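You operate a simulated robot arm through the tools that you are given. There is no shell and no other tool.

You are at the controls of a simulated two-armed robot. One attempt, no reset.

Task
Swap the blue rope for the yellow rope.
Fine: guide arm out for the change and in again; the blue end goes back in its socket.

The check looks at the end state, three seconds after you hand in, the way a careful person would. Anything else that was tipped, shoved, dropped, spilled or broken makes it a failure.

Robot
Two 6-joint arms with two-finger grippers on one trunk that stands fixed in place. Base frame: the origin is at the foot of the trunk, x ahead of it, y to its left, z up. Lengths are in m, angles in rad, forces in N, time in s.
The left shoulder is at [0.061, 0.143, 0.9], the right one opposite. With the tool pointing down near the work surface each hand reaches from about 0.3 to 0.72 m from the base axis, measured 20 degrees to its own side. Payload 2.45 kg a hand.
The TCP of each hand is the grasp point between the finger pads, 0.026 m short of the fingertips. In the tool frame z runs along the fingers and y along their closing line. Largest opening 0.096 m; the body of the gripper starts 0.069 m behind the TCP.
Orientation is that of the tool frame in the base frame, as a unit quaternion [x, y, z, w]. With the fingers straight down and closing along the base's y, the tool's x points along the base's -x, its y along +y and its z along -z.

Tools
- The arms move only by the tool play_rows. It takes "left_targets", "right_targets" or both (then of equal length, played together; a hand with none holds still); each is one flat list of numbers, 7 for each row, row after row: the opening, from 0 (shut) to 1 (fully open), then the shift along the tool's x, y, z in m, then the turn, a rotation vector about the tool's x, y, z in rad. In form: [grip, dx, dy, dz, wx, wy, wz, grip, dx, dy, dz, wx, wy, wz, ...]. A call has 1 to 20 rows; each row shifts and turns the commanded pose from where the row before left it, along the tool's axes as they then stand. Rows are played at 5 a second. More than 0.05 m and 0.15 rad between two rows, or a gripper value outside its range, and nothing of the call is played. Where a pose cannot be reached the arm comes as near as it can. A force on the tool above 40 N (or 10 N above the force at the start of the call, whichever is more), or a blocked arm, ends the call early, and 0.2 s more pass. The fingers move at their own pace and stop on an object; they squeeze with about 45 N. The grip force told is the motor's: it shows also when the fingers shut on nothing. Time passes only in rows, and 0.2 s behind the last, so rows that do not move let the fingers close. The reply holds the time, the measured pose of the TCP, the force on the tool along the base axes, the opening and the grip force, in the units named above and with some noise, with the torque about the TCP (base axes, N m) and any sound that the robot's microphone picked up, and new pictures: "show" is both (left out), scene, wrist or none (wrist: the cameras of the hands that moved).
- Cameras (640 x 400 px; columns grow to the right, rows downward): "scene" is now at [0.1402, -0.0177, 1.5139]; the picture's right is [-0.22, -0.98, 0.00], its down [-0.66, 0.15, -0.73] and it looks along [0.72, -0.16, -0.68] (base axes); focal length 314 px, centre (320, 200). "left" rides on the left gripper at [0.082, -0.003, -0.098] in its tool frame; the picture's right is [0.04, 1.00, 0.00], its down [-0.73, 0.03, -0.68] and it looks along [-0.68, 0.03, 0.73] (tool axes); focal length 256 px, centre (320, 200). "right" rides on the right gripper at [0.082, 0.003, -0.098] in its tool frame; the picture's right is [-0.04, 1.00, 0.00], its down [-0.73, -0.03, -0.68] and it looks along [-0.68, -0.03, 0.73] (tool axes); focal length 256 px, centre (320, 200). There is no depth. A picture from a camera that has moved, and an enlarged one, comes with that camera's place and axes in the base frame and with its lens.
- slide_trunk(by): slides the trunk up (or, below 0, down) by that many m; the arms and the scene camera ride with it, the base frame stays. It gives what a move gives, with no picture.
- aim_head(pan, tilt): turns the head with the scene camera to pan (to the left, within 1.501 rad either way) and tilt (down, from -0.506 to 1.204), counted from straight ahead of the robot. It gives what a move gives, and a new picture of the scene camera.
- enlarge(camera, box): a new picture of the part [left, top, right, bottom] of that camera's present view, enlarged. No time passes.
- job_done(): hands the job in; it is judged then, once.

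Nothing tells you positions but the pictures and the camera data. Unless the task says otherwise, let go and move clear before handing in.

The tools are called after "Request:" by a JSON object that holds its "method" and its "body". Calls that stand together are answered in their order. play_rows: Moves the arms, as the interface text tells. Its arguments: {"type":"object","properties":{"left_targets":{"type":"array","items":{"type":"number"}},"right_targets":{"type":"array","items":{"type":"number"}},"show":{"type":"string","enum":["both","scene","wrist","none"]}},"required":[]} The other tools are called the same way: slide_trunk (by) slides the trunk up or down; aim_head (pan, tilt) turns the head that bears the scene camera; enlarge (camera, box) takes an enlarged picture of a part of a camera's view; job_done () hands the job in.

At the start:

```text
time_s: 0.0
left_position: [0.4268, 0.1016, 1.2736]
left_tool_rot: [0.001, 1.0, 0.001, 0.001]
left_ft_force: [0.6, -0.2, 0.0]
left_moment: [-0.02, -0.02, -0.01]
left_gripper_width: 0.0957
left_finger_force: 0.0
right_position: [0.3875, -0.2036, 1.2724]
right_tool_rot: [0.001, 1.0, 0.0, 0.0]
right_ft_force: [1.0, -0.1, 0.0]
right_moment: [0.0, -0.02, -0.03]
right_gripper_width: 0.0959
right_finger_force: 0.1
trunk travel left (down, up): [-0.525, 0.065]
head pan, tilt: [-0.223, 0.745]
```

scene: 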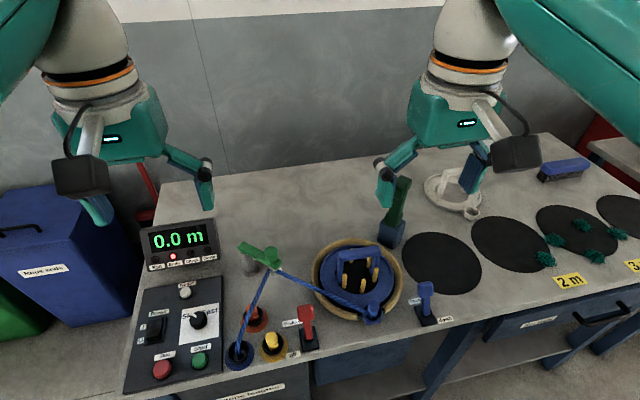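
right: 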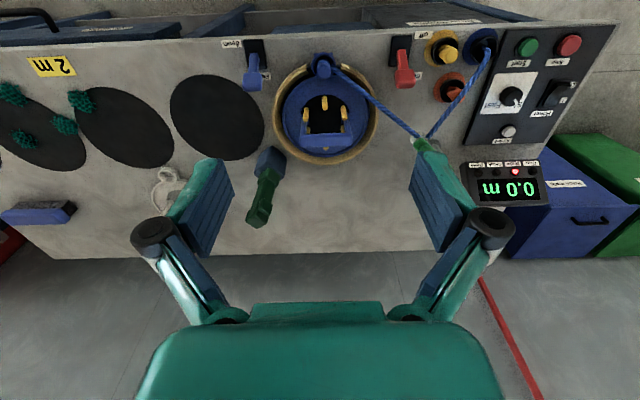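
left: 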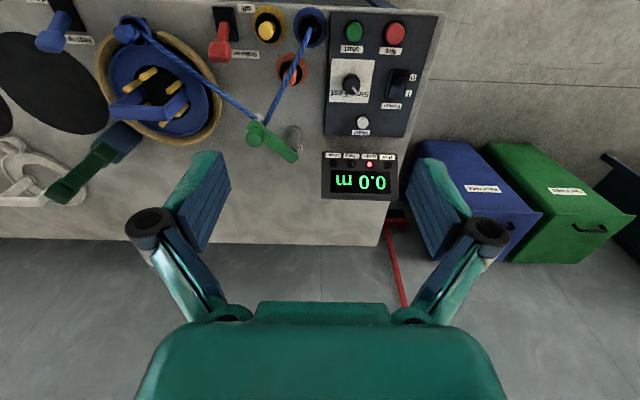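

I see a winding bench with a control panel, a guide arm (green), a drum with the blue rope's end clipped to it, and rope sockets in blue, orange and yellow. I'll look closer before I move anything.

Request:
{"method": "enlarge", "body": {"camera": "scene", "box": [120, 210, 280, 400]}}

Request:
{"method": "enlarge", "body": {"camera": "scene", "box": [220, 220, 460, 370]}}

Request:
{"method": "enlarge", "body": {"camera": "left", "box": [90, 0, 330, 150]}}

Request:
{"method": "enlarge", "body": {"camera": "right", "box": [220, 20, 500, 195]}}

Request:
{"method": "enlarge", "body": {"camera": "left", "box": [230, 0, 450, 200]}}

Request:
{"method": "enlarge", "body": {"camera": "scene", "box": [380, 130, 640, 330]}}

```text
2.11 times, centred on (200, 305) of scene
camera zoom: at [0.1402, -0.0177, 1.5139], right [-0.22, -0.98, 0.0], down [-0.66, 0.15, -0.73], along [0.72, -0.16, -0.68], focal length 662 px, centre (573, -21)
```

zoom: 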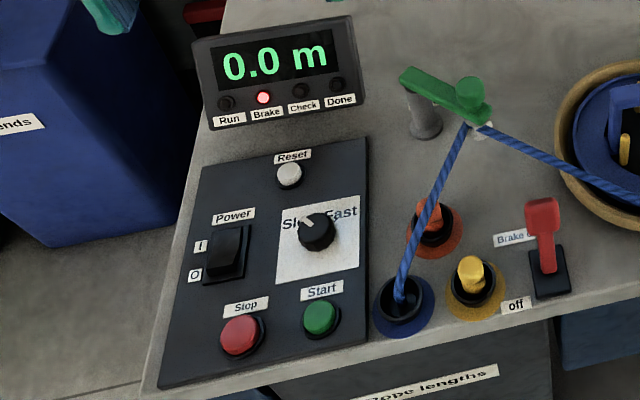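

```text
2.67 times, centred on (340, 295) of scene
camera zoom: at [0.1402, -0.0177, 1.5139], right [-0.22, -0.98, 0.0], down [-0.66, 0.15, -0.73], along [0.72, -0.16, -0.68], focal length 839 px, centre (267, -53)
```

zoom: 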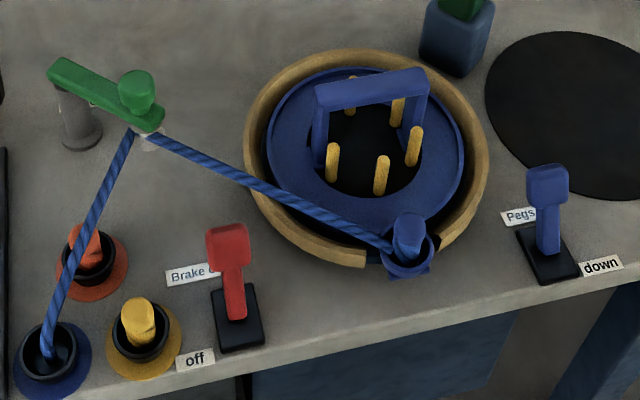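

```text
2.67 times, centred on (210, 75) of left
camera zoom: at [0.3452, 0.0996, 1.3726], right [-0.04, 1.0, 0.0], down [0.73, 0.03, 0.68], along [0.68, 0.03, -0.73], focal length 683 px, centre (613, 533)
```

zoom: 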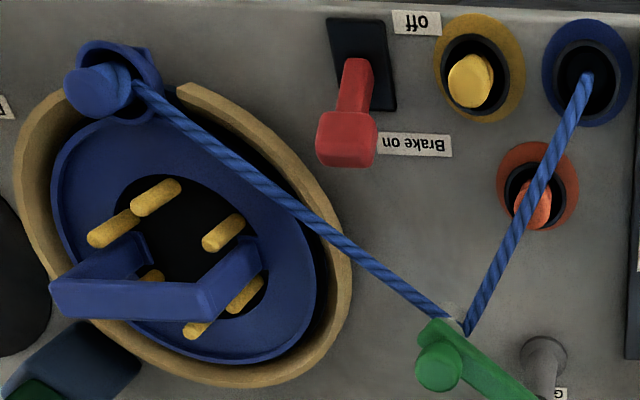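

```text
2.29 times, centred on (360, 108) of right
camera zoom: at [0.3071, -0.2009, 1.3723], right [0.04, 1.0, 0.0], down [0.73, -0.03, 0.68], along [0.68, -0.03, -0.73], focal length 585 px, centre (229, 411)
```

zoom: 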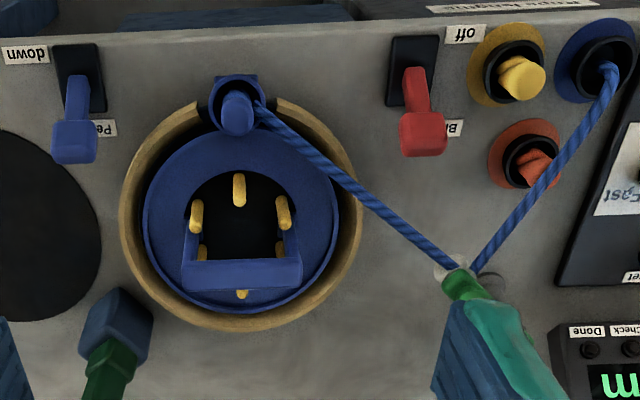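

```text
2.00 times, centred on (340, 100) of left
camera zoom: at [0.3452, 0.0996, 1.3726], right [-0.04, 1.0, 0.0], down [0.73, 0.03, 0.68], along [0.68, 0.03, -0.73], focal length 512 px, centre (280, 400)
```

zoom: 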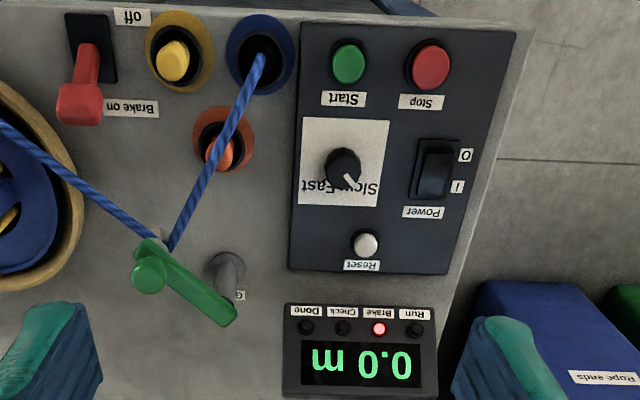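

```text
2.00 times, centred on (510, 230) of scene
camera zoom: at [0.1402, -0.0177, 1.5139], right [-0.22, -0.98, 0.0], down [-0.66, 0.15, -0.73], along [0.72, -0.16, -0.68], focal length 629 px, centre (-60, 140)
```

zoom: 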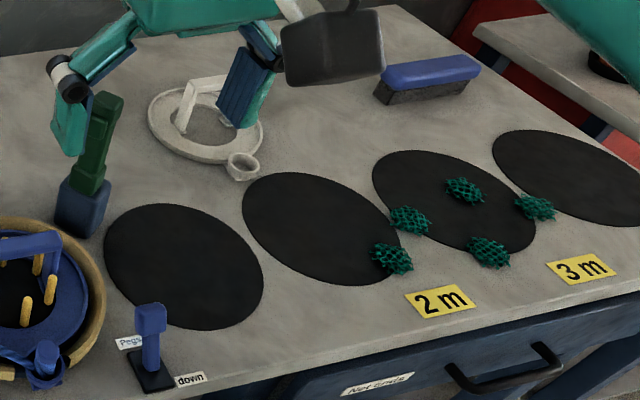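

The blue plug stands in a cup on the drum rim at about (0.443, -0.201, 0.89). The yellow plug is in its socket at about (0.430, 0.017, 0.88), and the guide arm's knob is at about (0.583, -0.008, 0.96). I'll lower the left hand for a closer look at the guide arm and its labels.

Request:
{"method": "play_rows", "body": {"left_targets": [1, 0.01, -0.012, 0.04, 0, 0, 0, 1, 0.01, -0.012, 0.04, 0, 0, 0, 1, 0.01, -0.013, 0.04, 0, 0, 0, 1, 0.01, -0.013, 0.03, 0, 0, 0], "show": "both"}}

Request:
{"method": "enlarge", "body": {"camera": "left", "box": [180, 80, 420, 230]}}

Request:
{"method": "enlarge", "body": {"camera": "scene", "box": [220, 230, 320, 300]}}

```text
time_s: 1.0
left_position: [0.3861, 0.0508, 1.1257]
left_tool_rot: [0.002, 1.0, 0.0, 0.001]
left_ft_force: [0.2, -0.2, -0.5]
left_moment: [0.04, -0.01, -0.01]
left_gripper_width: 0.096
left_finger_force: 0.0
right_position: [0.3876, -0.2049, 1.2731]
right_tool_rot: [0.002, 1.0, 0.0, 0.0]
right_ft_force: [0.6, 0.4, -0.1]
right_moment: [0.02, 0.0, 0.0]
right_gripper_width: 0.0962
right_finger_force: 0.0
trunk travel left (down, up): [-0.525, 0.065]
head pan, tilt: [-0.223, 0.745]
camera scene: at [0.1401, -0.0179, 1.514], right [-0.22, -0.98, 0.0], down [-0.66, 0.15, -0.73], along [0.72, -0.16, -0.68], focal length 314 px, centre (320, 200)
camera left: at [0.3048, 0.0493, 1.2241], right [-0.04, 1.0, 0.0], down [0.73, 0.03, 0.68], along [0.68, 0.02, -0.73], focal length 256 px, centre (320, 200)
```

scene: 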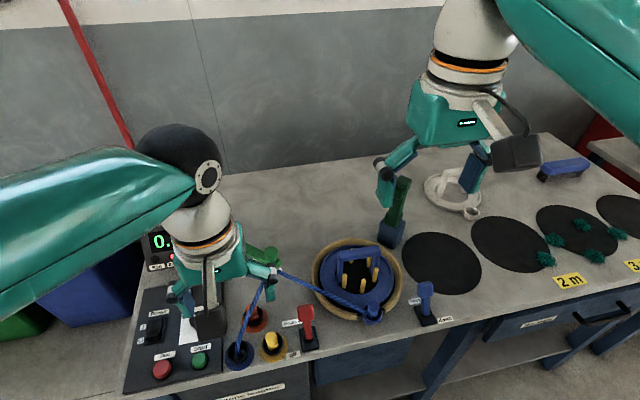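
left: 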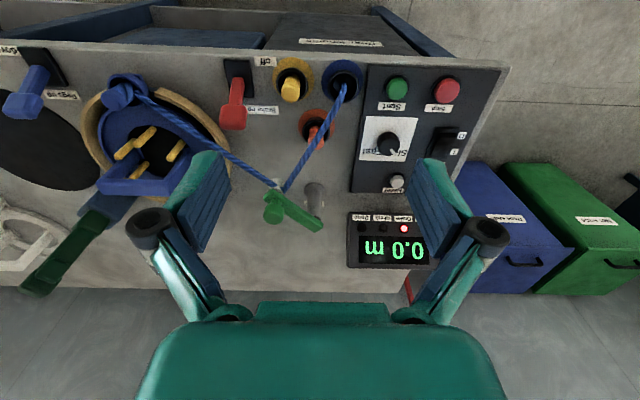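

```text
2.67 times, centred on (300, 155) of left
camera zoom: at [0.3048, 0.0493, 1.2241], right [-0.04, 1.0, 0.0], down [0.73, 0.03, 0.68], along [0.68, 0.02, -0.73], focal length 683 px, centre (373, 320)
```

zoom: 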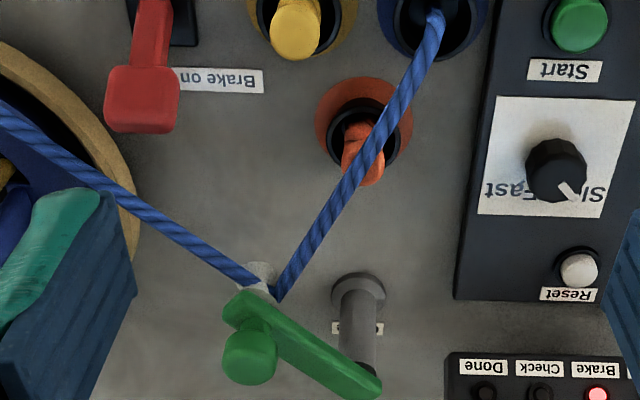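

```text
5.71 times, centred on (270, 265) of scene
camera zoom: at [0.1401, -0.0179, 1.514], right [-0.22, -0.98, 0.0], down [-0.66, 0.15, -0.73], along [0.72, -0.16, -0.68], focal length 1797 px, centre (606, -171)
```

zoom: 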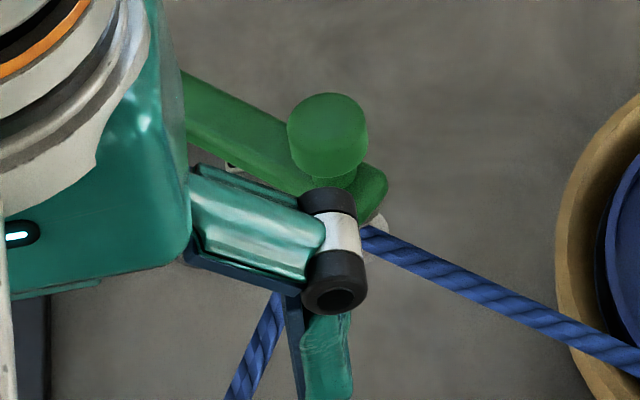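

The rope bends around a roller under the tip of the guide arm, and the arm pivots on the grey post. I'll move the left hand aside so I can read the label by the post.

Request:
{"method": "play_rows", "body": {"left_targets": [1, 0, 0.045, 0, 0, 0, 0, 1, 0, 0.045, 0, 0, 0, 0, 1, 0, 0.045, 0, 0, 0, 0, 1, 0, 0.045, 0, 0, 0, 0], "show": "both"}}

Request:
{"method": "enlarge", "body": {"camera": "scene", "box": [225, 225, 305, 285]}}

Request:
{"method": "enlarge", "body": {"camera": "scene", "box": [200, 180, 360, 300]}}

Request:
{"method": "enlarge", "body": {"camera": "right", "box": [380, 100, 500, 190]}}

```text
time_s: 2.0
left_position: [0.3855, 0.2348, 1.127]
left_tool_rot: [0.002, 1.0, -0.001, 0.0]
left_ft_force: [-0.6, 0.7, 0.6]
left_moment: [0.02, -0.03, 0.02]
left_gripper_width: 0.096
left_finger_force: 0.1
right_position: [0.3882, -0.204, 1.273]
right_tool_rot: [-0.001, 1.0, 0.0, 0.0]
right_ft_force: [0.1, 0.0, -0.8]
right_moment: [0.0, 0.03, 0.0]
right_gripper_width: 0.0957
right_finger_force: 0.0
trunk travel left (down, up): [-0.525, 0.065]
head pan, tilt: [-0.223, 0.745]
camera scene: at [0.1399, -0.0171, 1.514], right [-0.22, -0.98, 0.0], down [-0.66, 0.15, -0.74], along [0.72, -0.16, -0.68], focal length 314 px, centre (320, 200)
camera left: at [0.304, 0.2319, 1.224], right [-0.04, 1.0, 0.0], down [0.73, 0.03, 0.68], along [0.68, 0.02, -0.73], focal length 256 px, centre (320, 200)
```

scene: 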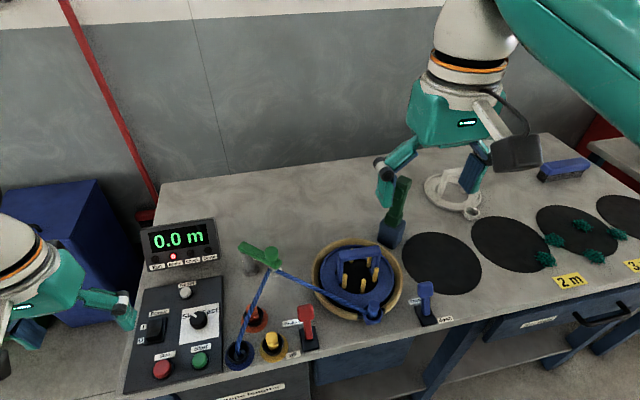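
left: 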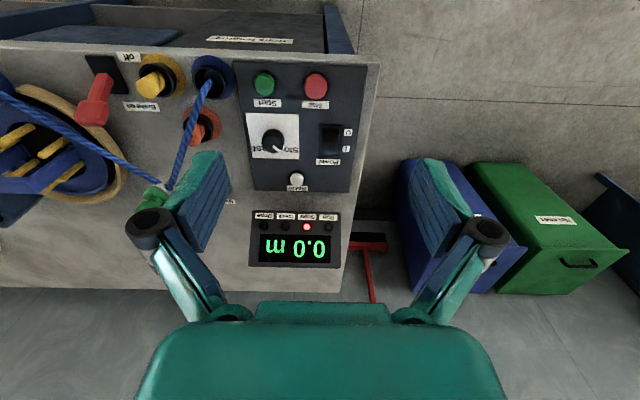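

```text
6.67 times, centred on (265, 255) of scene
camera zoom: at [0.1399, -0.0171, 1.514], right [-0.22, -0.98, 0.0], down [-0.66, 0.15, -0.74], along [0.72, -0.16, -0.68], focal length 2097 px, centre (687, -167)
```

zoom: 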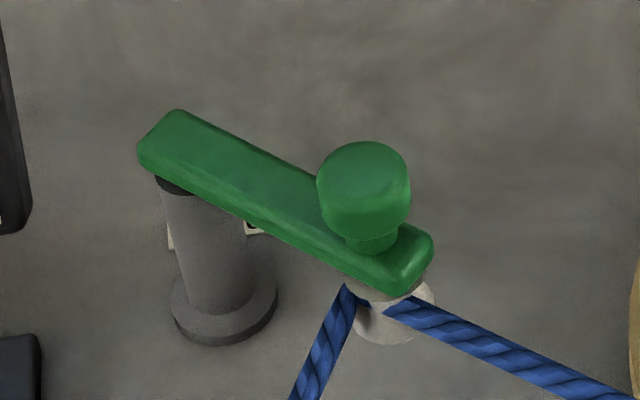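

```text
3.33 times, centred on (280, 240) of scene
camera zoom: at [0.1399, -0.0171, 1.514], right [-0.22, -0.98, 0.0], down [-0.66, 0.15, -0.74], along [0.72, -0.16, -0.68], focal length 1048 px, centre (453, 67)
```

zoom: 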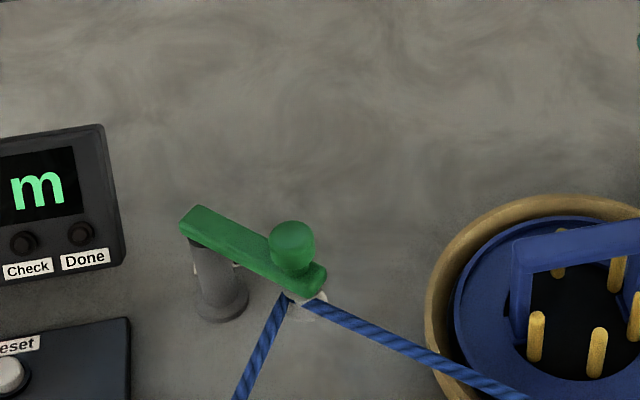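

```text
4.44 times, centred on (440, 145) of right
camera zoom: at [0.3068, -0.2004, 1.3728], right [0.04, 1.0, 0.0], down [0.73, -0.03, 0.68], along [0.68, -0.03, -0.73], focal length 1138 px, centre (-213, 444)
```

zoom: 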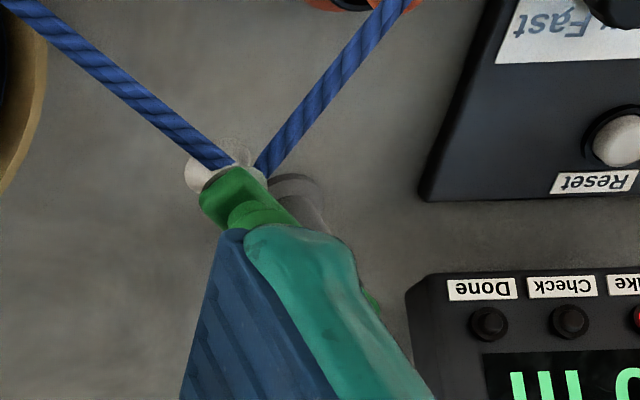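

The arm looks hinged on the post, with its knob at the tip. Part of a label is hidden behind the post, so I'll turn the left hand to view it from the side.

Request:
{"method": "play_rows", "body": {"left_targets": [1, 0, 0, 0, 0, 0, 0.14, 1, 0, 0, 0, 0, 0, 0.14, 1, 0, 0, 0, 0, 0, 0.14, 1, 0, 0, 0, 0, 0, 0.14, 1, 0, 0, 0, 0, 0, 0.14], "show": "wrist"}}

Request:
{"method": "enlarge", "body": {"camera": "left", "box": [220, 80, 420, 220]}}

```text
time_s: 3.2
left_position: [0.3879, 0.2324, 1.1254]
left_tool_rot: [0.345, 0.939, -0.001, 0.002]
left_ft_force: [0.7, -0.1, -0.3]
left_moment: [0.01, 0.04, -0.02]
left_gripper_width: 0.0958
left_finger_force: 0.0
right_position: [0.3868, -0.2054, 1.2736]
right_tool_rot: [0.001, 1.0, 0.0, 0.001]
right_ft_force: [0.4, -1.0, -0.6]
right_moment: [0.0, -0.05, 0.0]
right_gripper_width: 0.096
right_finger_force: 0.0
trunk travel left (down, up): [-0.525, 0.065]
head pan, tilt: [-0.223, 0.745]
camera left: at [0.3225, 0.2833, 1.2233], right [0.62, 0.79, 0.0], down [0.58, -0.45, 0.68], along [0.54, -0.42, -0.73], focal length 256 px, centre (320, 200)
```

left: 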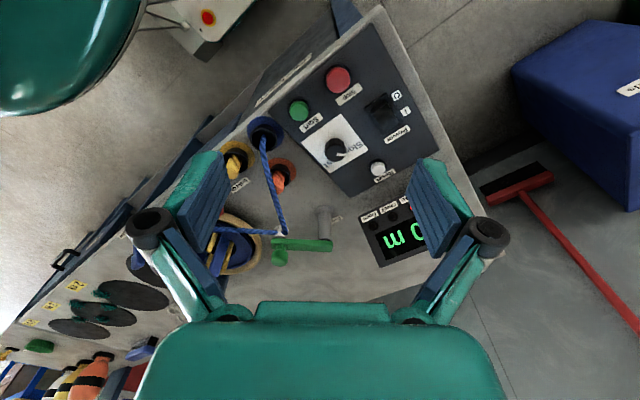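

```text
2.86 times, centred on (320, 150) of left
camera zoom: at [0.3225, 0.2833, 1.2233], right [0.62, 0.79, 0.0], down [0.58, -0.45, 0.68], along [0.54, -0.42, -0.73], focal length 731 px, centre (320, 343)
```

zoom: 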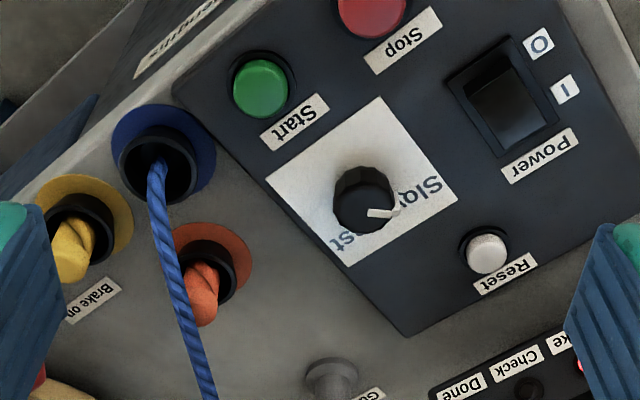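

The label is just in view; I'll zoom in there.

Request:
{"method": "enlarge", "body": {"camera": "left", "box": [260, 190, 360, 270]}}

Request:
{"method": "enlarge", "body": {"camera": "left", "box": [200, 110, 320, 200]}}

```text
5.00 times, centred on (310, 230) of left
camera zoom: at [0.3225, 0.2833, 1.2233], right [0.62, 0.79, 0.0], down [0.58, -0.45, 0.68], along [0.54, -0.42, -0.73], focal length 1280 px, centre (370, 50)
```

zoom: 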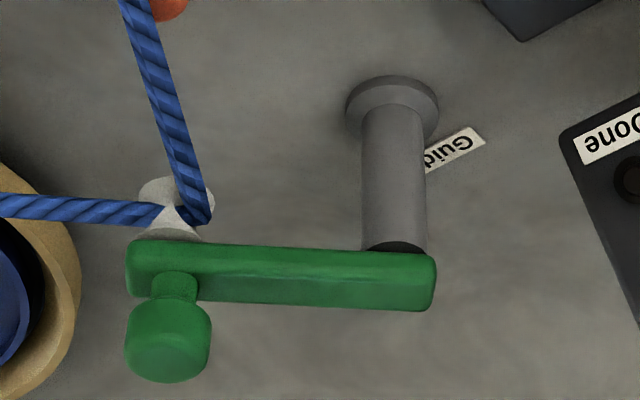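

```text
4.44 times, centred on (260, 155) of left
camera zoom: at [0.3225, 0.2833, 1.2233], right [0.62, 0.79, 0.0], down [0.58, -0.45, 0.68], along [0.54, -0.42, -0.73], focal length 1138 px, centre (587, 400)
```

zoom: 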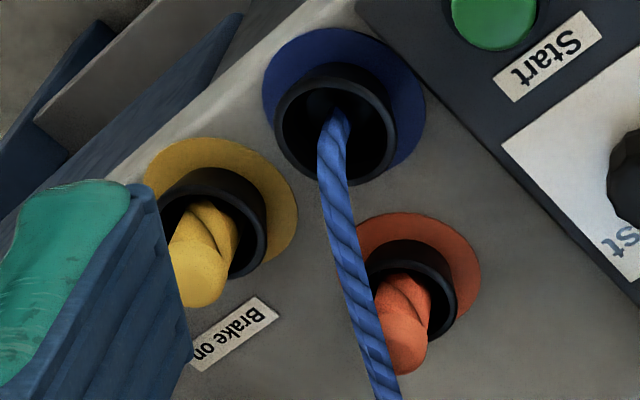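

The label reads "Guide", so that's the guide arm. I'll turn the left hand so its fingers close across the bar, then move over the knob to check alignment. The right hand moves aside first.

Request:
{"method": "play_rows", "body": {"left_targets": [1, 0, 0, 0, 0, 0, -0.14, 1, 0, 0, 0, 0, 0, -0.14, 1, 0, 0, 0, 0, 0, -0.14, 1, 0, 0, 0, 0, 0, -0.14, 1, 0, 0, 0, 0, 0, -0.14, 1, 0, 0, 0, 0, 0, -0.14, 1, 0, 0, 0, 0, 0, -0.14, 1, 0, 0, 0, 0, 0, -0.14, 1, 0, 0, 0, 0, 0, -0.14, 1, 0, 0, 0, 0, 0, -0.14, 1, 0, 0, 0, 0, 0, -0.14, 1, 0, 0, 0, 0, 0, -0.14], "right_targets": [1, 0, -0.02, 0, 0, 0, 0, 1, 0, -0.02, 0, 0, 0, 0, 1, 0, -0.02, 0, 0, 0, 0, 1, 0, -0.02, 0, 0, 0, 0, 1, 0, -0.02, 0, 0, 0, 0, 1, 0, 0, 0, 0, 0, 0, 1, 0, 0, 0, 0, 0, 0, 1, 0, 0, 0, 0, 0, 0, 1, 0, 0, 0, 0, 0, 0, 1, 0, 0, 0, 0, 0, 0, 1, 0, 0, 0, 0, 0, 0, 1, 0, 0, 0, 0, 0, 0], "show": "both"}}

```text
time_s: 5.8
left_position: [0.3883, 0.232, 1.1252]
left_tool_rot: [-0.471, 0.882, -0.001, 0.001]
left_ft_force: [-0.7, 0.6, -0.3]
left_moment: [-0.05, 0.02, -0.01]
left_gripper_width: 0.0959
left_finger_force: 0.1
right_position: [0.3884, -0.3054, 1.2723]
right_tool_rot: [0.001, 1.0, 0.0, 0.0]
right_ft_force: [0.5, 0.8, 0.4]
right_moment: [0.01, 0.03, 0.0]
right_gripper_width: 0.0961
right_finger_force: 0.0
trunk travel left (down, up): [-0.525, 0.065]
head pan, tilt: [-0.223, 0.745]
camera scene: at [0.1401, -0.0176, 1.5139], right [-0.22, -0.98, 0.0], down [-0.66, 0.15, -0.73], along [0.72, -0.16, -0.68], focal length 314 px, centre (320, 200)
camera right: at [0.3069, -0.3016, 1.3726], right [0.04, 1.0, 0.0], down [0.73, -0.03, 0.68], along [0.68, -0.03, -0.73], focal length 256 px, centre (320, 200)
camera left: at [0.3449, 0.1632, 1.223], right [-0.85, 0.52, 0.0], down [0.38, 0.63, 0.68], along [0.36, 0.58, -0.73], focal length 256 px, centre (320, 200)
```

scene: 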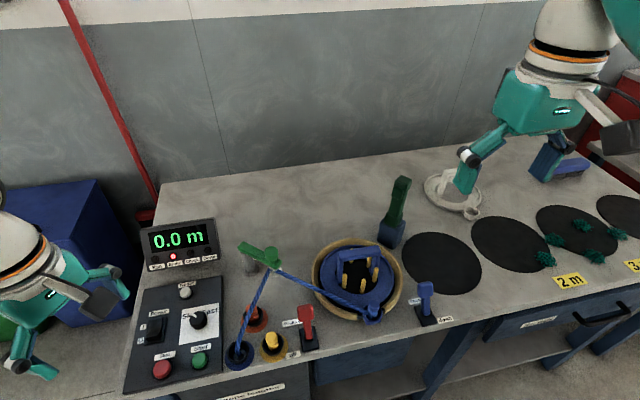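
right: 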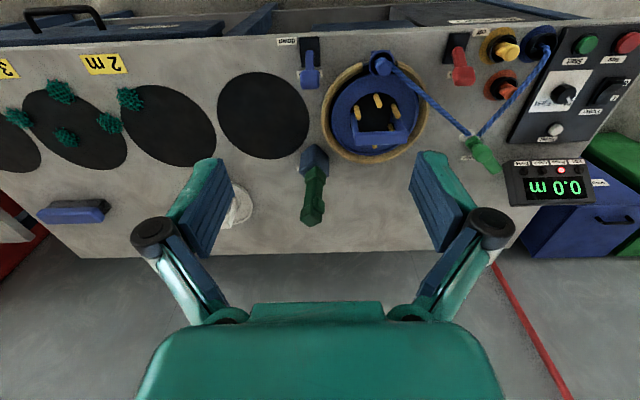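
left: 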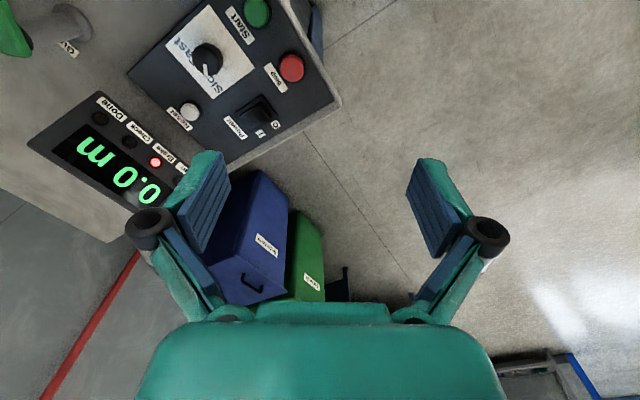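

Request:
{"method": "enlarge", "body": {"camera": "right", "box": [440, 100, 540, 190]}}

Request:
{"method": "play_rows", "body": {"left_targets": [1, 0.013, -0.0422, 0.008, 0, 0, 0, 1, 0.013, -0.0422, 0.008, 0, 0, 0, 1, 0.013, -0.0422, 0.008, 0, 0, 0, 1, 0.013, -0.0422, 0.008, 0, 0, 0, 1, 0.013, -0.0422, 0.008, 0, 0, 0, 1, 0.013, -0.0422, 0.008, 0, 0, 0, 1, 0.013, -0.0422, 0.008, 0, 0, 0], "show": "both"}}

```text
4.44 times, centred on (490, 145) of right
camera zoom: at [0.3069, -0.3016, 1.3726], right [0.04, 1.0, 0.0], down [0.73, -0.03, 0.68], along [0.68, -0.03, -0.73], focal length 1138 px, centre (-436, 444)
```

zoom: 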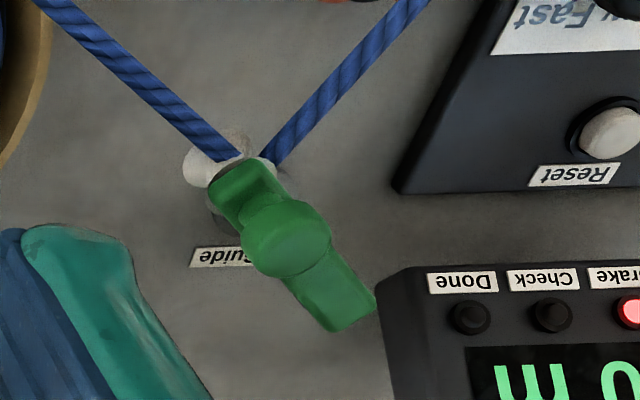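

```text
time_s: 7.4
left_position: [0.584, -0.0118, 1.069]
left_tool_rot: [-0.469, 0.883, 0.0, 0.0]
left_ft_force: [-1.0, -1.0, 0.2]
left_moment: [0.02, 0.03, 0.0]
left_gripper_width: 0.096
left_finger_force: 0.1
right_position: [0.3899, -0.3061, 1.2727]
right_tool_rot: [0.001, 1.0, 0.001, -0.001]
right_ft_force: [-0.1, -0.9, -0.8]
right_moment: [0.02, 0.06, 0.01]
right_gripper_width: 0.0962
right_finger_force: 0.0
trunk travel left (down, up): [-0.525, 0.065]
head pan, tilt: [-0.223, 0.745]
camera scene: at [0.1422, -0.019, 1.5137], right [-0.22, -0.98, 0.0], down [-0.66, 0.15, -0.73], along [0.72, -0.16, -0.68], focal length 314 px, centre (320, 200)
camera left: at [0.5402, -0.0796, 1.1673], right [-0.85, 0.53, 0.0], down [0.39, 0.62, 0.68], along [0.36, 0.58, -0.73], focal length 256 px, centre (320, 200)
```

scene: 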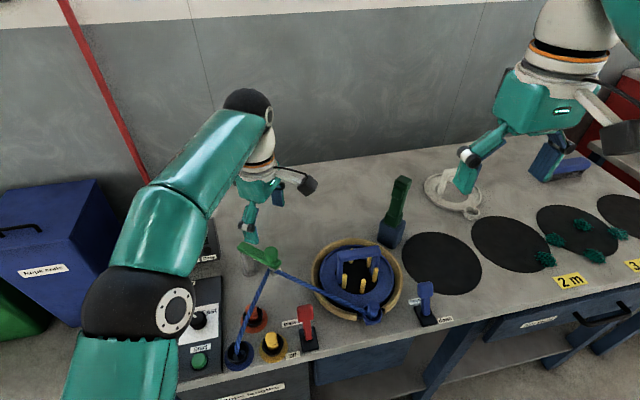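
left: 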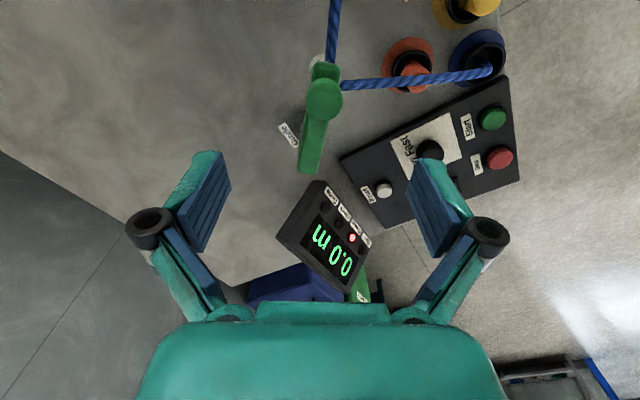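

The knob sits under the left hand, about where I computed it. I'll lower onto it without closing yet, then check.

Request:
{"method": "play_rows", "body": {"left_targets": [1, -0.001, 0.002, 0.035, 0, 0, 0, 1, -0.001, 0.002, 0.035, 0, 0, 0, 1, 0, 0, 0.02, 0, 0, 0], "show": "both"}}

Request:
{"method": "enlarge", "body": {"camera": "left", "box": [200, 80, 440, 260]}}

Request:
{"method": "enlarge", "body": {"camera": "scene", "box": [210, 190, 330, 290]}}

```text
time_s: 8.2
left_position: [0.5787, -0.0061, 0.9798]
left_tool_rot: [-0.47, 0.883, -0.001, 0.0]
left_ft_force: [0.6, -0.1, -0.6]
left_moment: [0.01, -0.01, -0.02]
left_gripper_width: 0.096
left_finger_force: 0.0
right_position: [0.3881, -0.3045, 1.2729]
right_tool_rot: [0.001, 1.0, 0.0, -0.001]
right_ft_force: [0.6, -0.5, -0.2]
right_moment: [0.0, -0.01, 0.01]
right_gripper_width: 0.0961
right_finger_force: 0.1
trunk travel left (down, up): [-0.525, 0.065]
head pan, tilt: [-0.223, 0.745]
camera scene: at [0.141, -0.0179, 1.5138], right [-0.22, -0.98, 0.0], down [-0.66, 0.15, -0.73], along [0.72, -0.16, -0.68], focal length 314 px, centre (320, 200)
camera left: at [0.5358, -0.0754, 1.0776], right [-0.85, 0.53, 0.0], down [0.38, 0.63, 0.68], along [0.36, 0.58, -0.73], focal length 256 px, centre (320, 200)
```

scene: 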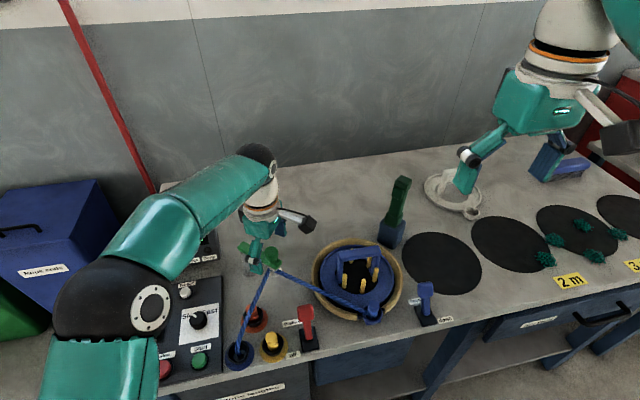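
left: 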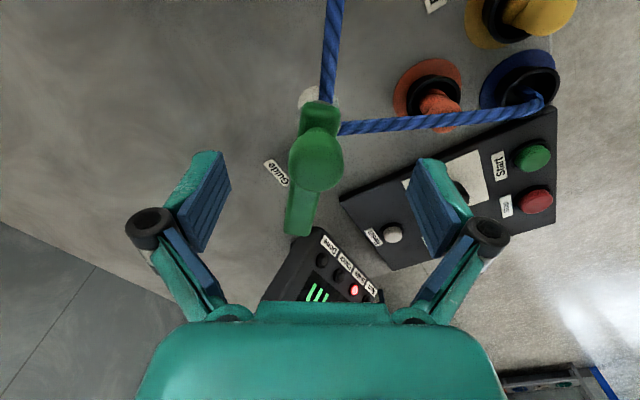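

```text
2.22 times, centred on (320, 170) of left
camera zoom: at [0.5358, -0.0754, 1.0776], right [-0.85, 0.53, 0.0], down [0.38, 0.63, 0.68], along [0.36, 0.58, -0.73], focal length 569 px, centre (320, 267)
```

zoom: 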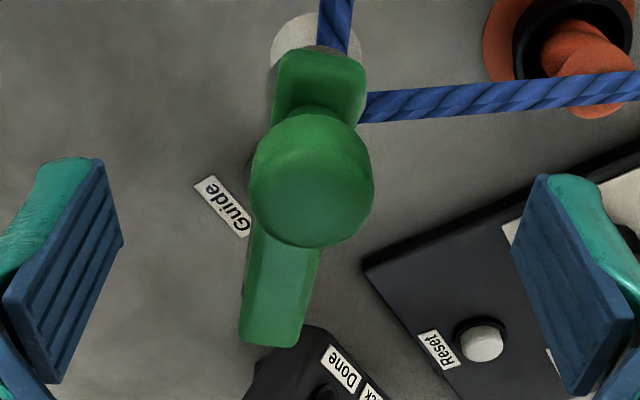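

```text
4.00 times, centred on (270, 240) of scene
camera zoom: at [0.141, -0.0179, 1.5138], right [-0.22, -0.98, 0.0], down [-0.66, 0.15, -0.73], along [0.72, -0.16, -0.68], focal length 1258 px, centre (520, 40)
```

zoom: 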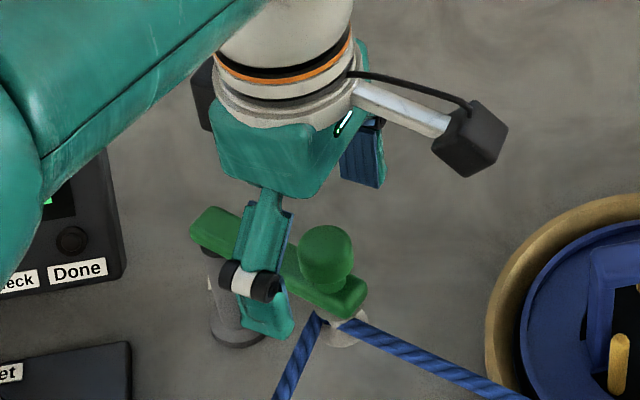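

Alignment is good. I'll go down onto the knob and close.

Request:
{"method": "play_rows", "body": {"left_targets": [1, -0.002, -0.002, 0.026, 0, 0, 0, 0.25, 0, 0, 0, 0, 0, 0, 0.25, 0, 0, 0, 0, 0, 0, 0.25, 0, 0, 0, 0, 0, 0, 0.25, 0, 0, 0, 0, 0, 0], "show": "both"}}

Request:
{"method": "enlarge", "body": {"camera": "left", "box": [200, 80, 440, 260]}}

```text
time_s: 9.4
left_position: [0.5816, -0.0059, 0.9531]
left_tool_rot: [-0.469, 0.883, -0.002, 0.001]
left_ft_force: [2.1, -4.1, -2.9]
left_moment: [-0.64, -1.14, -0.62]
left_gripper_width: 0.0282
left_finger_force: 45.5
right_position: [0.388, -0.3053, 1.2734]
right_tool_rot: [0.001, 1.0, 0.0, -0.001]
right_ft_force: [0.5, -0.2, -0.5]
right_moment: [0.02, 0.0, -0.01]
right_gripper_width: 0.0958
right_finger_force: 0.1
trunk travel left (down, up): [-0.525, 0.065]
head pan, tilt: [-0.223, 0.745]
camera scene: at [0.1406, -0.0182, 1.5138], right [-0.22, -0.98, 0.0], down [-0.66, 0.15, -0.73], along [0.72, -0.16, -0.68], focal length 314 px, centre (320, 200)
camera left: at [0.5387, -0.075, 1.0513], right [-0.85, 0.53, 0.0], down [0.38, 0.62, 0.68], along [0.36, 0.58, -0.73], focal length 256 px, centre (320, 200)
```

scene: 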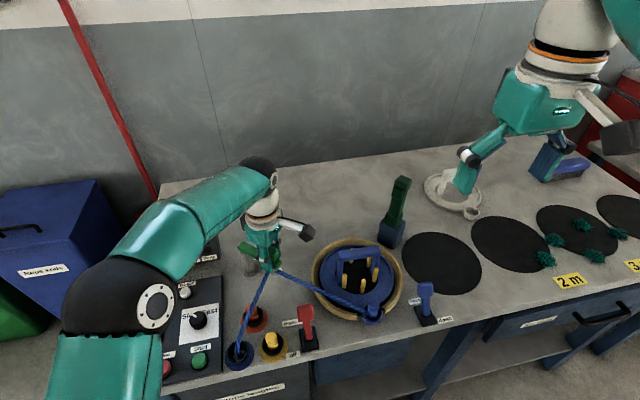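
left: 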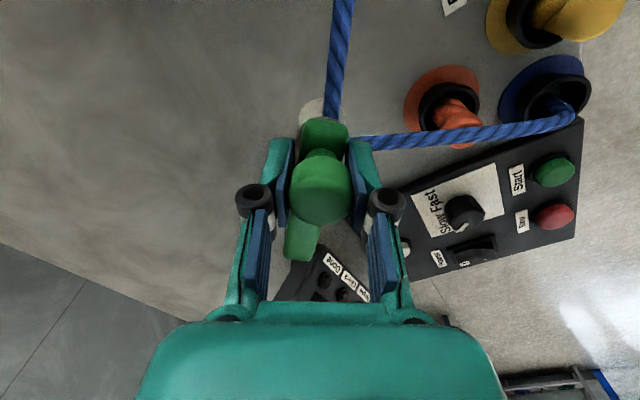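

```text
2.22 times, centred on (320, 170) of left
camera zoom: at [0.5387, -0.075, 1.0513], right [-0.85, 0.53, 0.0], down [0.38, 0.62, 0.68], along [0.36, 0.58, -0.73], focal length 569 px, centre (320, 267)
```

zoom: 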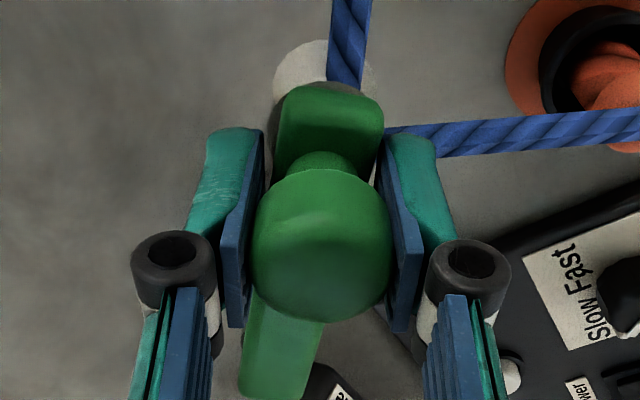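

The left hand holds the guide knob (0.028 m wide). I'll try a small swing toward the robot side, which the rope tension seems to favour, and watch the force.

Request:
{"method": "play_rows", "body": {"left_targets": [0.25, -0.0003, 0.0068, 0, 0, 0, 0.1, 0.25, -0.0003, 0.0068, 0, 0, 0, 0.1, 0.25, 0, 0, 0, 0, 0, 0], "show": "both"}}

Request:
{"method": "enlarge", "body": {"camera": "left", "box": [200, 80, 440, 260]}}

```text
time_s: 10.2
left_position: [0.5723, 0.0051, 0.9538]
left_tool_rot: [-0.378, 0.926, 0.0, 0.002]
left_ft_force: [7.5, -0.2, 6.2]
left_moment: [-0.79, -0.25, -0.31]
left_gripper_width: 0.0277
left_finger_force: 45.0
right_position: [0.3878, -0.3053, 1.2724]
right_tool_rot: [0.001, 1.0, 0.001, -0.001]
right_ft_force: [-0.2, -0.2, 0.0]
right_moment: [0.03, 0.01, -0.03]
right_gripper_width: 0.0962
right_finger_force: 0.1
trunk travel left (down, up): [-0.525, 0.065]
head pan, tilt: [-0.223, 0.745]
camera scene: at [0.141, -0.0176, 1.5139], right [-0.22, -0.98, 0.0], down [-0.66, 0.15, -0.73], along [0.72, -0.16, -0.68], focal length 314 px, centre (320, 200)
camera left: at [0.5161, -0.0545, 1.0511], right [-0.73, 0.68, 0.0], down [0.5, 0.54, 0.68], along [0.47, 0.49, -0.73], focal length 256 px, centre (320, 200)
```

scene: 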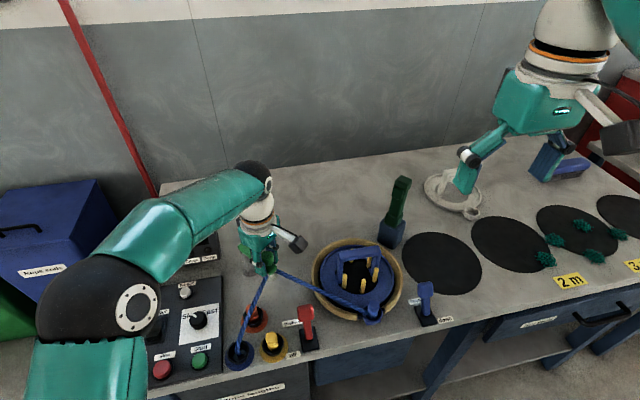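
left: 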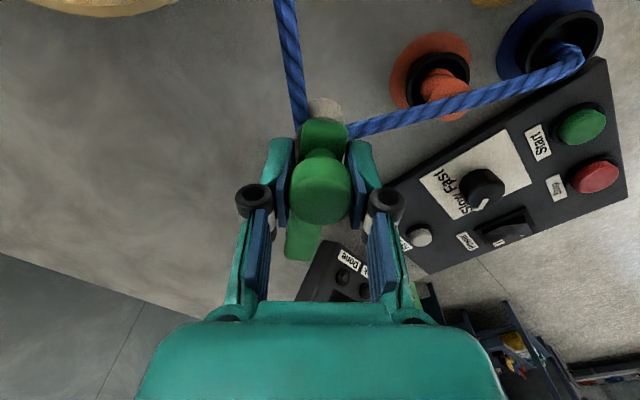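

```text
2.22 times, centred on (320, 170) of left
camera zoom: at [0.5161, -0.0545, 1.0511], right [-0.73, 0.68, 0.0], down [0.5, 0.54, 0.68], along [0.47, 0.49, -0.73], focal length 569 px, centre (320, 267)
```

zoom: 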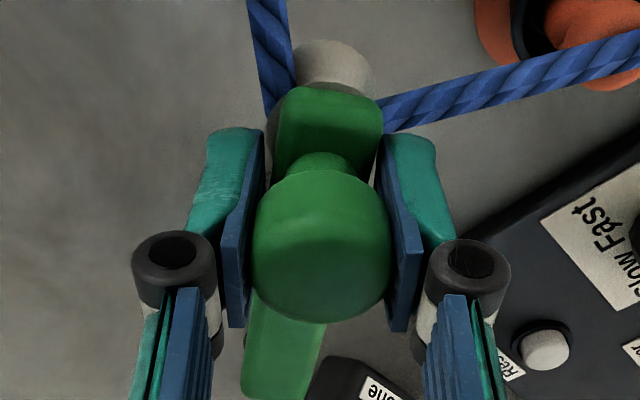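

The guide follows freely and the rope slides along the spool, so this direction works. From the motion the pivot is about (0.631, 0.046), with radius 0.0715. I'll keep swinging.

Request:
{"method": "play_rows", "body": {"left_targets": [0.25, -0.0019, 0.0084, 0, 0, 0, 0.12, 0.25, -0.0019, 0.0084, 0, 0, 0, 0.12, 0.25, -0.0019, 0.0084, 0, 0, 0, 0.12, 0.25, -0.0019, 0.0084, 0, 0, 0, 0.12, 0.25, 0, 0, 0, 0, 0, 0], "show": "both"}}

Request:
{"method": "enlarge", "body": {"camera": "left", "box": [200, 80, 440, 260]}}

Request:
{"method": "enlarge", "body": {"camera": "scene", "box": [200, 210, 400, 370]}}

```text
time_s: 11.4
left_position: [0.5589, 0.0369, 0.9532]
left_tool_rot: [-0.148, 0.989, 0.0, 0.001]
left_ft_force: [3.8, 2.5, 3.0]
left_moment: [-0.25, -0.1, 0.18]
left_gripper_width: 0.0277
left_finger_force: 45.4
right_position: [0.3882, -0.305, 1.2724]
right_tool_rot: [0.0, 1.0, 0.0, 0.0]
right_ft_force: [1.0, 0.2, 0.3]
right_moment: [-0.02, 0.01, 0.02]
right_gripper_width: 0.0958
right_finger_force: 0.0
trunk travel left (down, up): [-0.525, 0.065]
head pan, tilt: [-0.223, 0.745]
camera scene: at [0.1407, -0.0172, 1.5139], right [-0.22, -0.98, 0.0], down [-0.66, 0.15, -0.73], along [0.72, -0.16, -0.68], focal length 314 px, centre (320, 200)
camera left: at [0.4813, 0.0103, 1.0512], right [-0.33, 0.94, 0.0], down [0.69, 0.24, 0.68], along [0.64, 0.22, -0.73], focal length 256 px, centre (320, 200)
```

scene: 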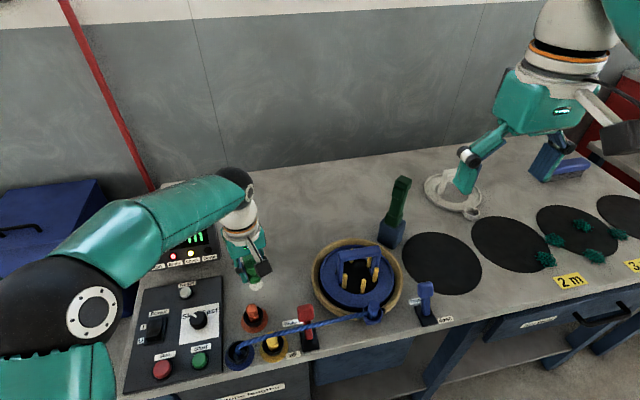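
left: 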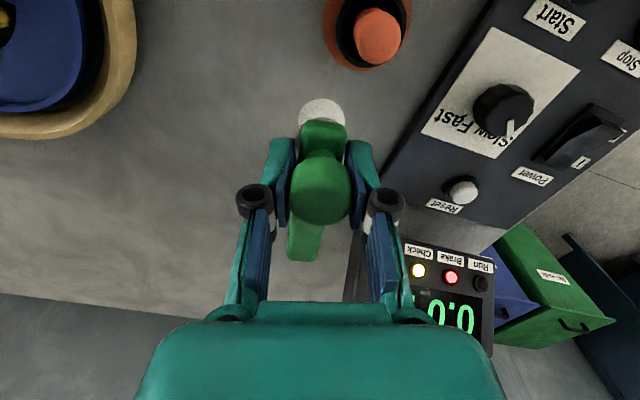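

```text
2.22 times, centred on (320, 170) of left
camera zoom: at [0.4813, 0.0103, 1.0512], right [-0.33, 0.94, 0.0], down [0.69, 0.24, 0.68], along [0.64, 0.22, -0.73], focal length 569 px, centre (320, 267)
```

zoom: 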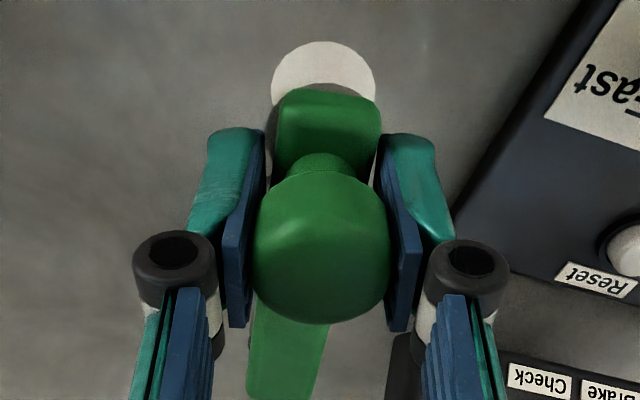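

```text
2.50 times, centred on (300, 290) of scene
camera zoom: at [0.1407, -0.0172, 1.5139], right [-0.22, -0.98, 0.0], down [-0.66, 0.15, -0.73], along [0.72, -0.16, -0.68], focal length 786 px, centre (370, -25)
```

zoom: 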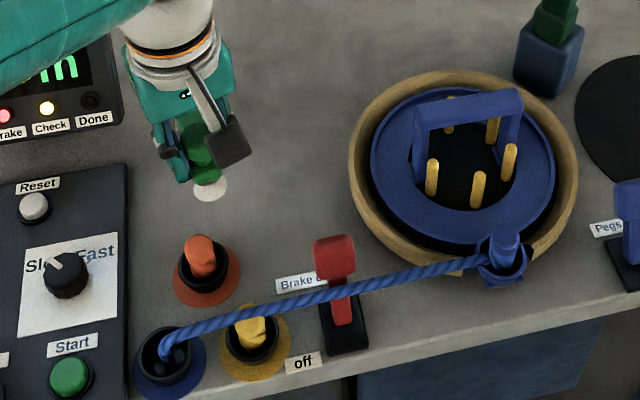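

The rope has come off the guide and now runs straight from its socket to the drum cup, and the yellow "Check" lamp is lit. I'll swing the guide a bit further out for clearance.

Request:
{"method": "play_rows", "body": {"left_targets": [0.25, -0.0019, 0.0084, 0, 0, 0, 0.12, 0.25, -0.0019, 0.0084, 0, 0, 0, 0.12, 0.25, -0.0019, 0.0084, 0, 0, 0, 0.12, 0.25, 0, 0, 0, 0, 0, 0], "show": "both"}}

```text
time_s: 12.4
left_position: [0.5586, 0.0631, 0.953]
left_tool_rot: [0.032, 0.999, 0.0, -0.002]
left_ft_force: [-10.6, 6.2, -7.7]
left_moment: [0.1, -0.26, 0.25]
left_gripper_width: 0.0274
left_finger_force: 44.2
right_position: [0.3863, -0.3029, 1.2733]
right_tool_rot: [0.001, 1.0, 0.0, 0.0]
right_ft_force: [0.2, -0.7, -0.6]
right_moment: [-0.02, -0.01, -0.01]
right_gripper_width: 0.0962
right_finger_force: 0.2
trunk travel left (down, up): [-0.525, 0.065]
head pan, tilt: [-0.223, 0.745]
camera scene: at [0.1393, -0.0167, 1.5139], right [-0.22, -0.98, 0.0], down [-0.66, 0.15, -0.74], along [0.72, -0.16, -0.68], focal length 314 px, centre (320, 200)
camera left: at [0.477, 0.0655, 1.0515], right [0.02, 1.0, 0.0], down [0.74, -0.02, 0.68], along [0.68, -0.02, -0.74], focal length 256 px, centre (320, 200)
```

scene: 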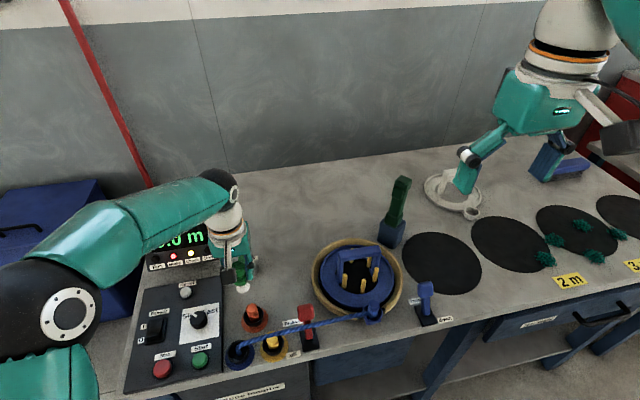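
left: 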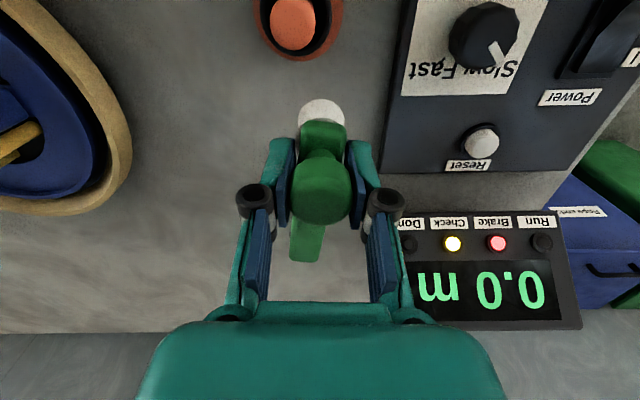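

The guide is clear. I'll open slightly, lift straight up off the knob, then look at the result.

Request:
{"method": "play_rows", "body": {"left_targets": [0.5, 0, 0, 0, 0, 0, 0, 0.5, 0, 0, 0, 0, 0, 0, 0.5, 0, 0, -0.03, 0, 0, 0, 0.5, 0, 0, -0.04, 0, 0, 0, 1, 0, 0, -0.04, 0, 0, 0, 1, 0, 0.03, -0.03, 0, 0, 0, 1, 0, 0.045, -0.01, 0, 0, 0, 1, 0, 0.045, 0, 0, 0, 0], "show": "both"}}

Request:
{"method": "enlarge", "body": {"camera": "scene", "box": [200, 210, 400, 370]}}

Request:
{"method": "enlarge", "body": {"camera": "right", "box": [320, 20, 560, 170]}}

```text
time_s: 14.2
left_position: [0.57, 0.1813, 1.101]
left_tool_rot: [0.032, 0.999, 0.0, 0.0]
left_ft_force: [-0.2, 0.8, 0.3]
left_moment: [-0.03, 0.03, 0.03]
left_gripper_width: 0.0961
left_finger_force: 0.1
right_position: [0.3877, -0.3042, 1.273]
right_tool_rot: [0.001, 1.0, 0.0, -0.001]
right_ft_force: [0.7, 0.0, 0.0]
right_moment: [-0.02, 0.01, 0.0]
right_gripper_width: 0.0959
right_finger_force: 0.1
trunk travel left (down, up): [-0.525, 0.065]
head pan, tilt: [-0.223, 0.745]
camera scene: at [0.1404, -0.0165, 1.5139], right [-0.22, -0.98, 0.0], down [-0.66, 0.15, -0.73], along [0.72, -0.16, -0.68], focal length 314 px, centre (320, 200)
camera left: at [0.4879, 0.1845, 1.2], right [0.02, 1.0, 0.0], down [0.73, -0.02, 0.68], along [0.68, -0.02, -0.73], focal length 256 px, centre (320, 200)
```

scene: 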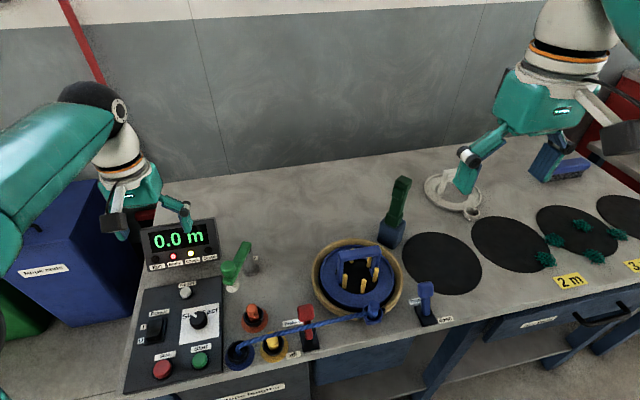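
left: 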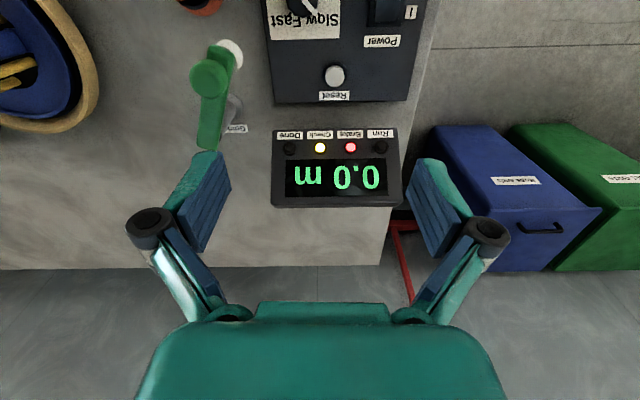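

```text
2.50 times, centred on (300, 290) of scene
camera zoom: at [0.1404, -0.0165, 1.5139], right [-0.22, -0.98, 0.0], down [-0.66, 0.15, -0.73], along [0.72, -0.16, -0.68], focal length 786 px, centre (370, -25)
```

zoom: 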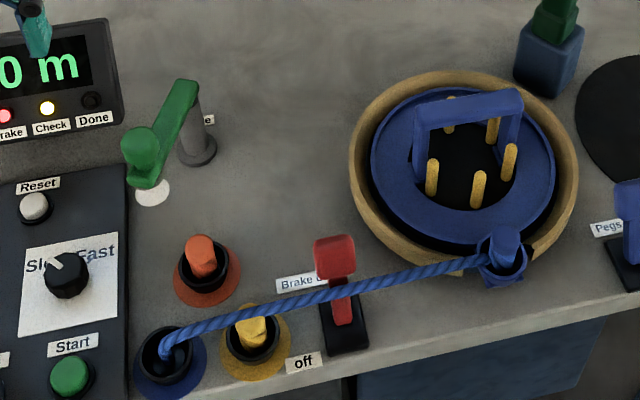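

```text
2.67 times, centred on (440, 95) of right
camera zoom: at [0.3071, -0.3005, 1.3728], right [0.04, 1.0, 0.0], down [0.73, -0.03, 0.68], along [0.68, -0.03, -0.73], focal length 683 px, centre (0, 480)
```

zoom: 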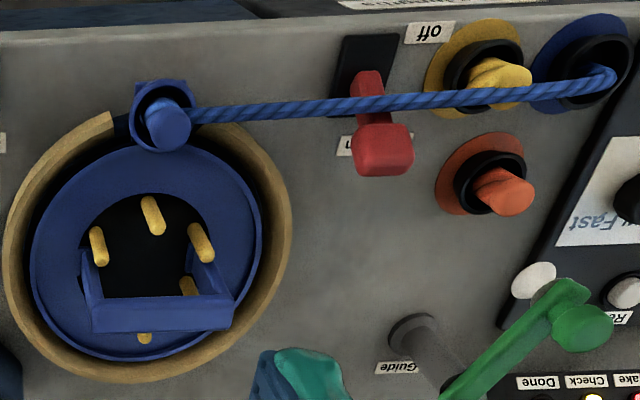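

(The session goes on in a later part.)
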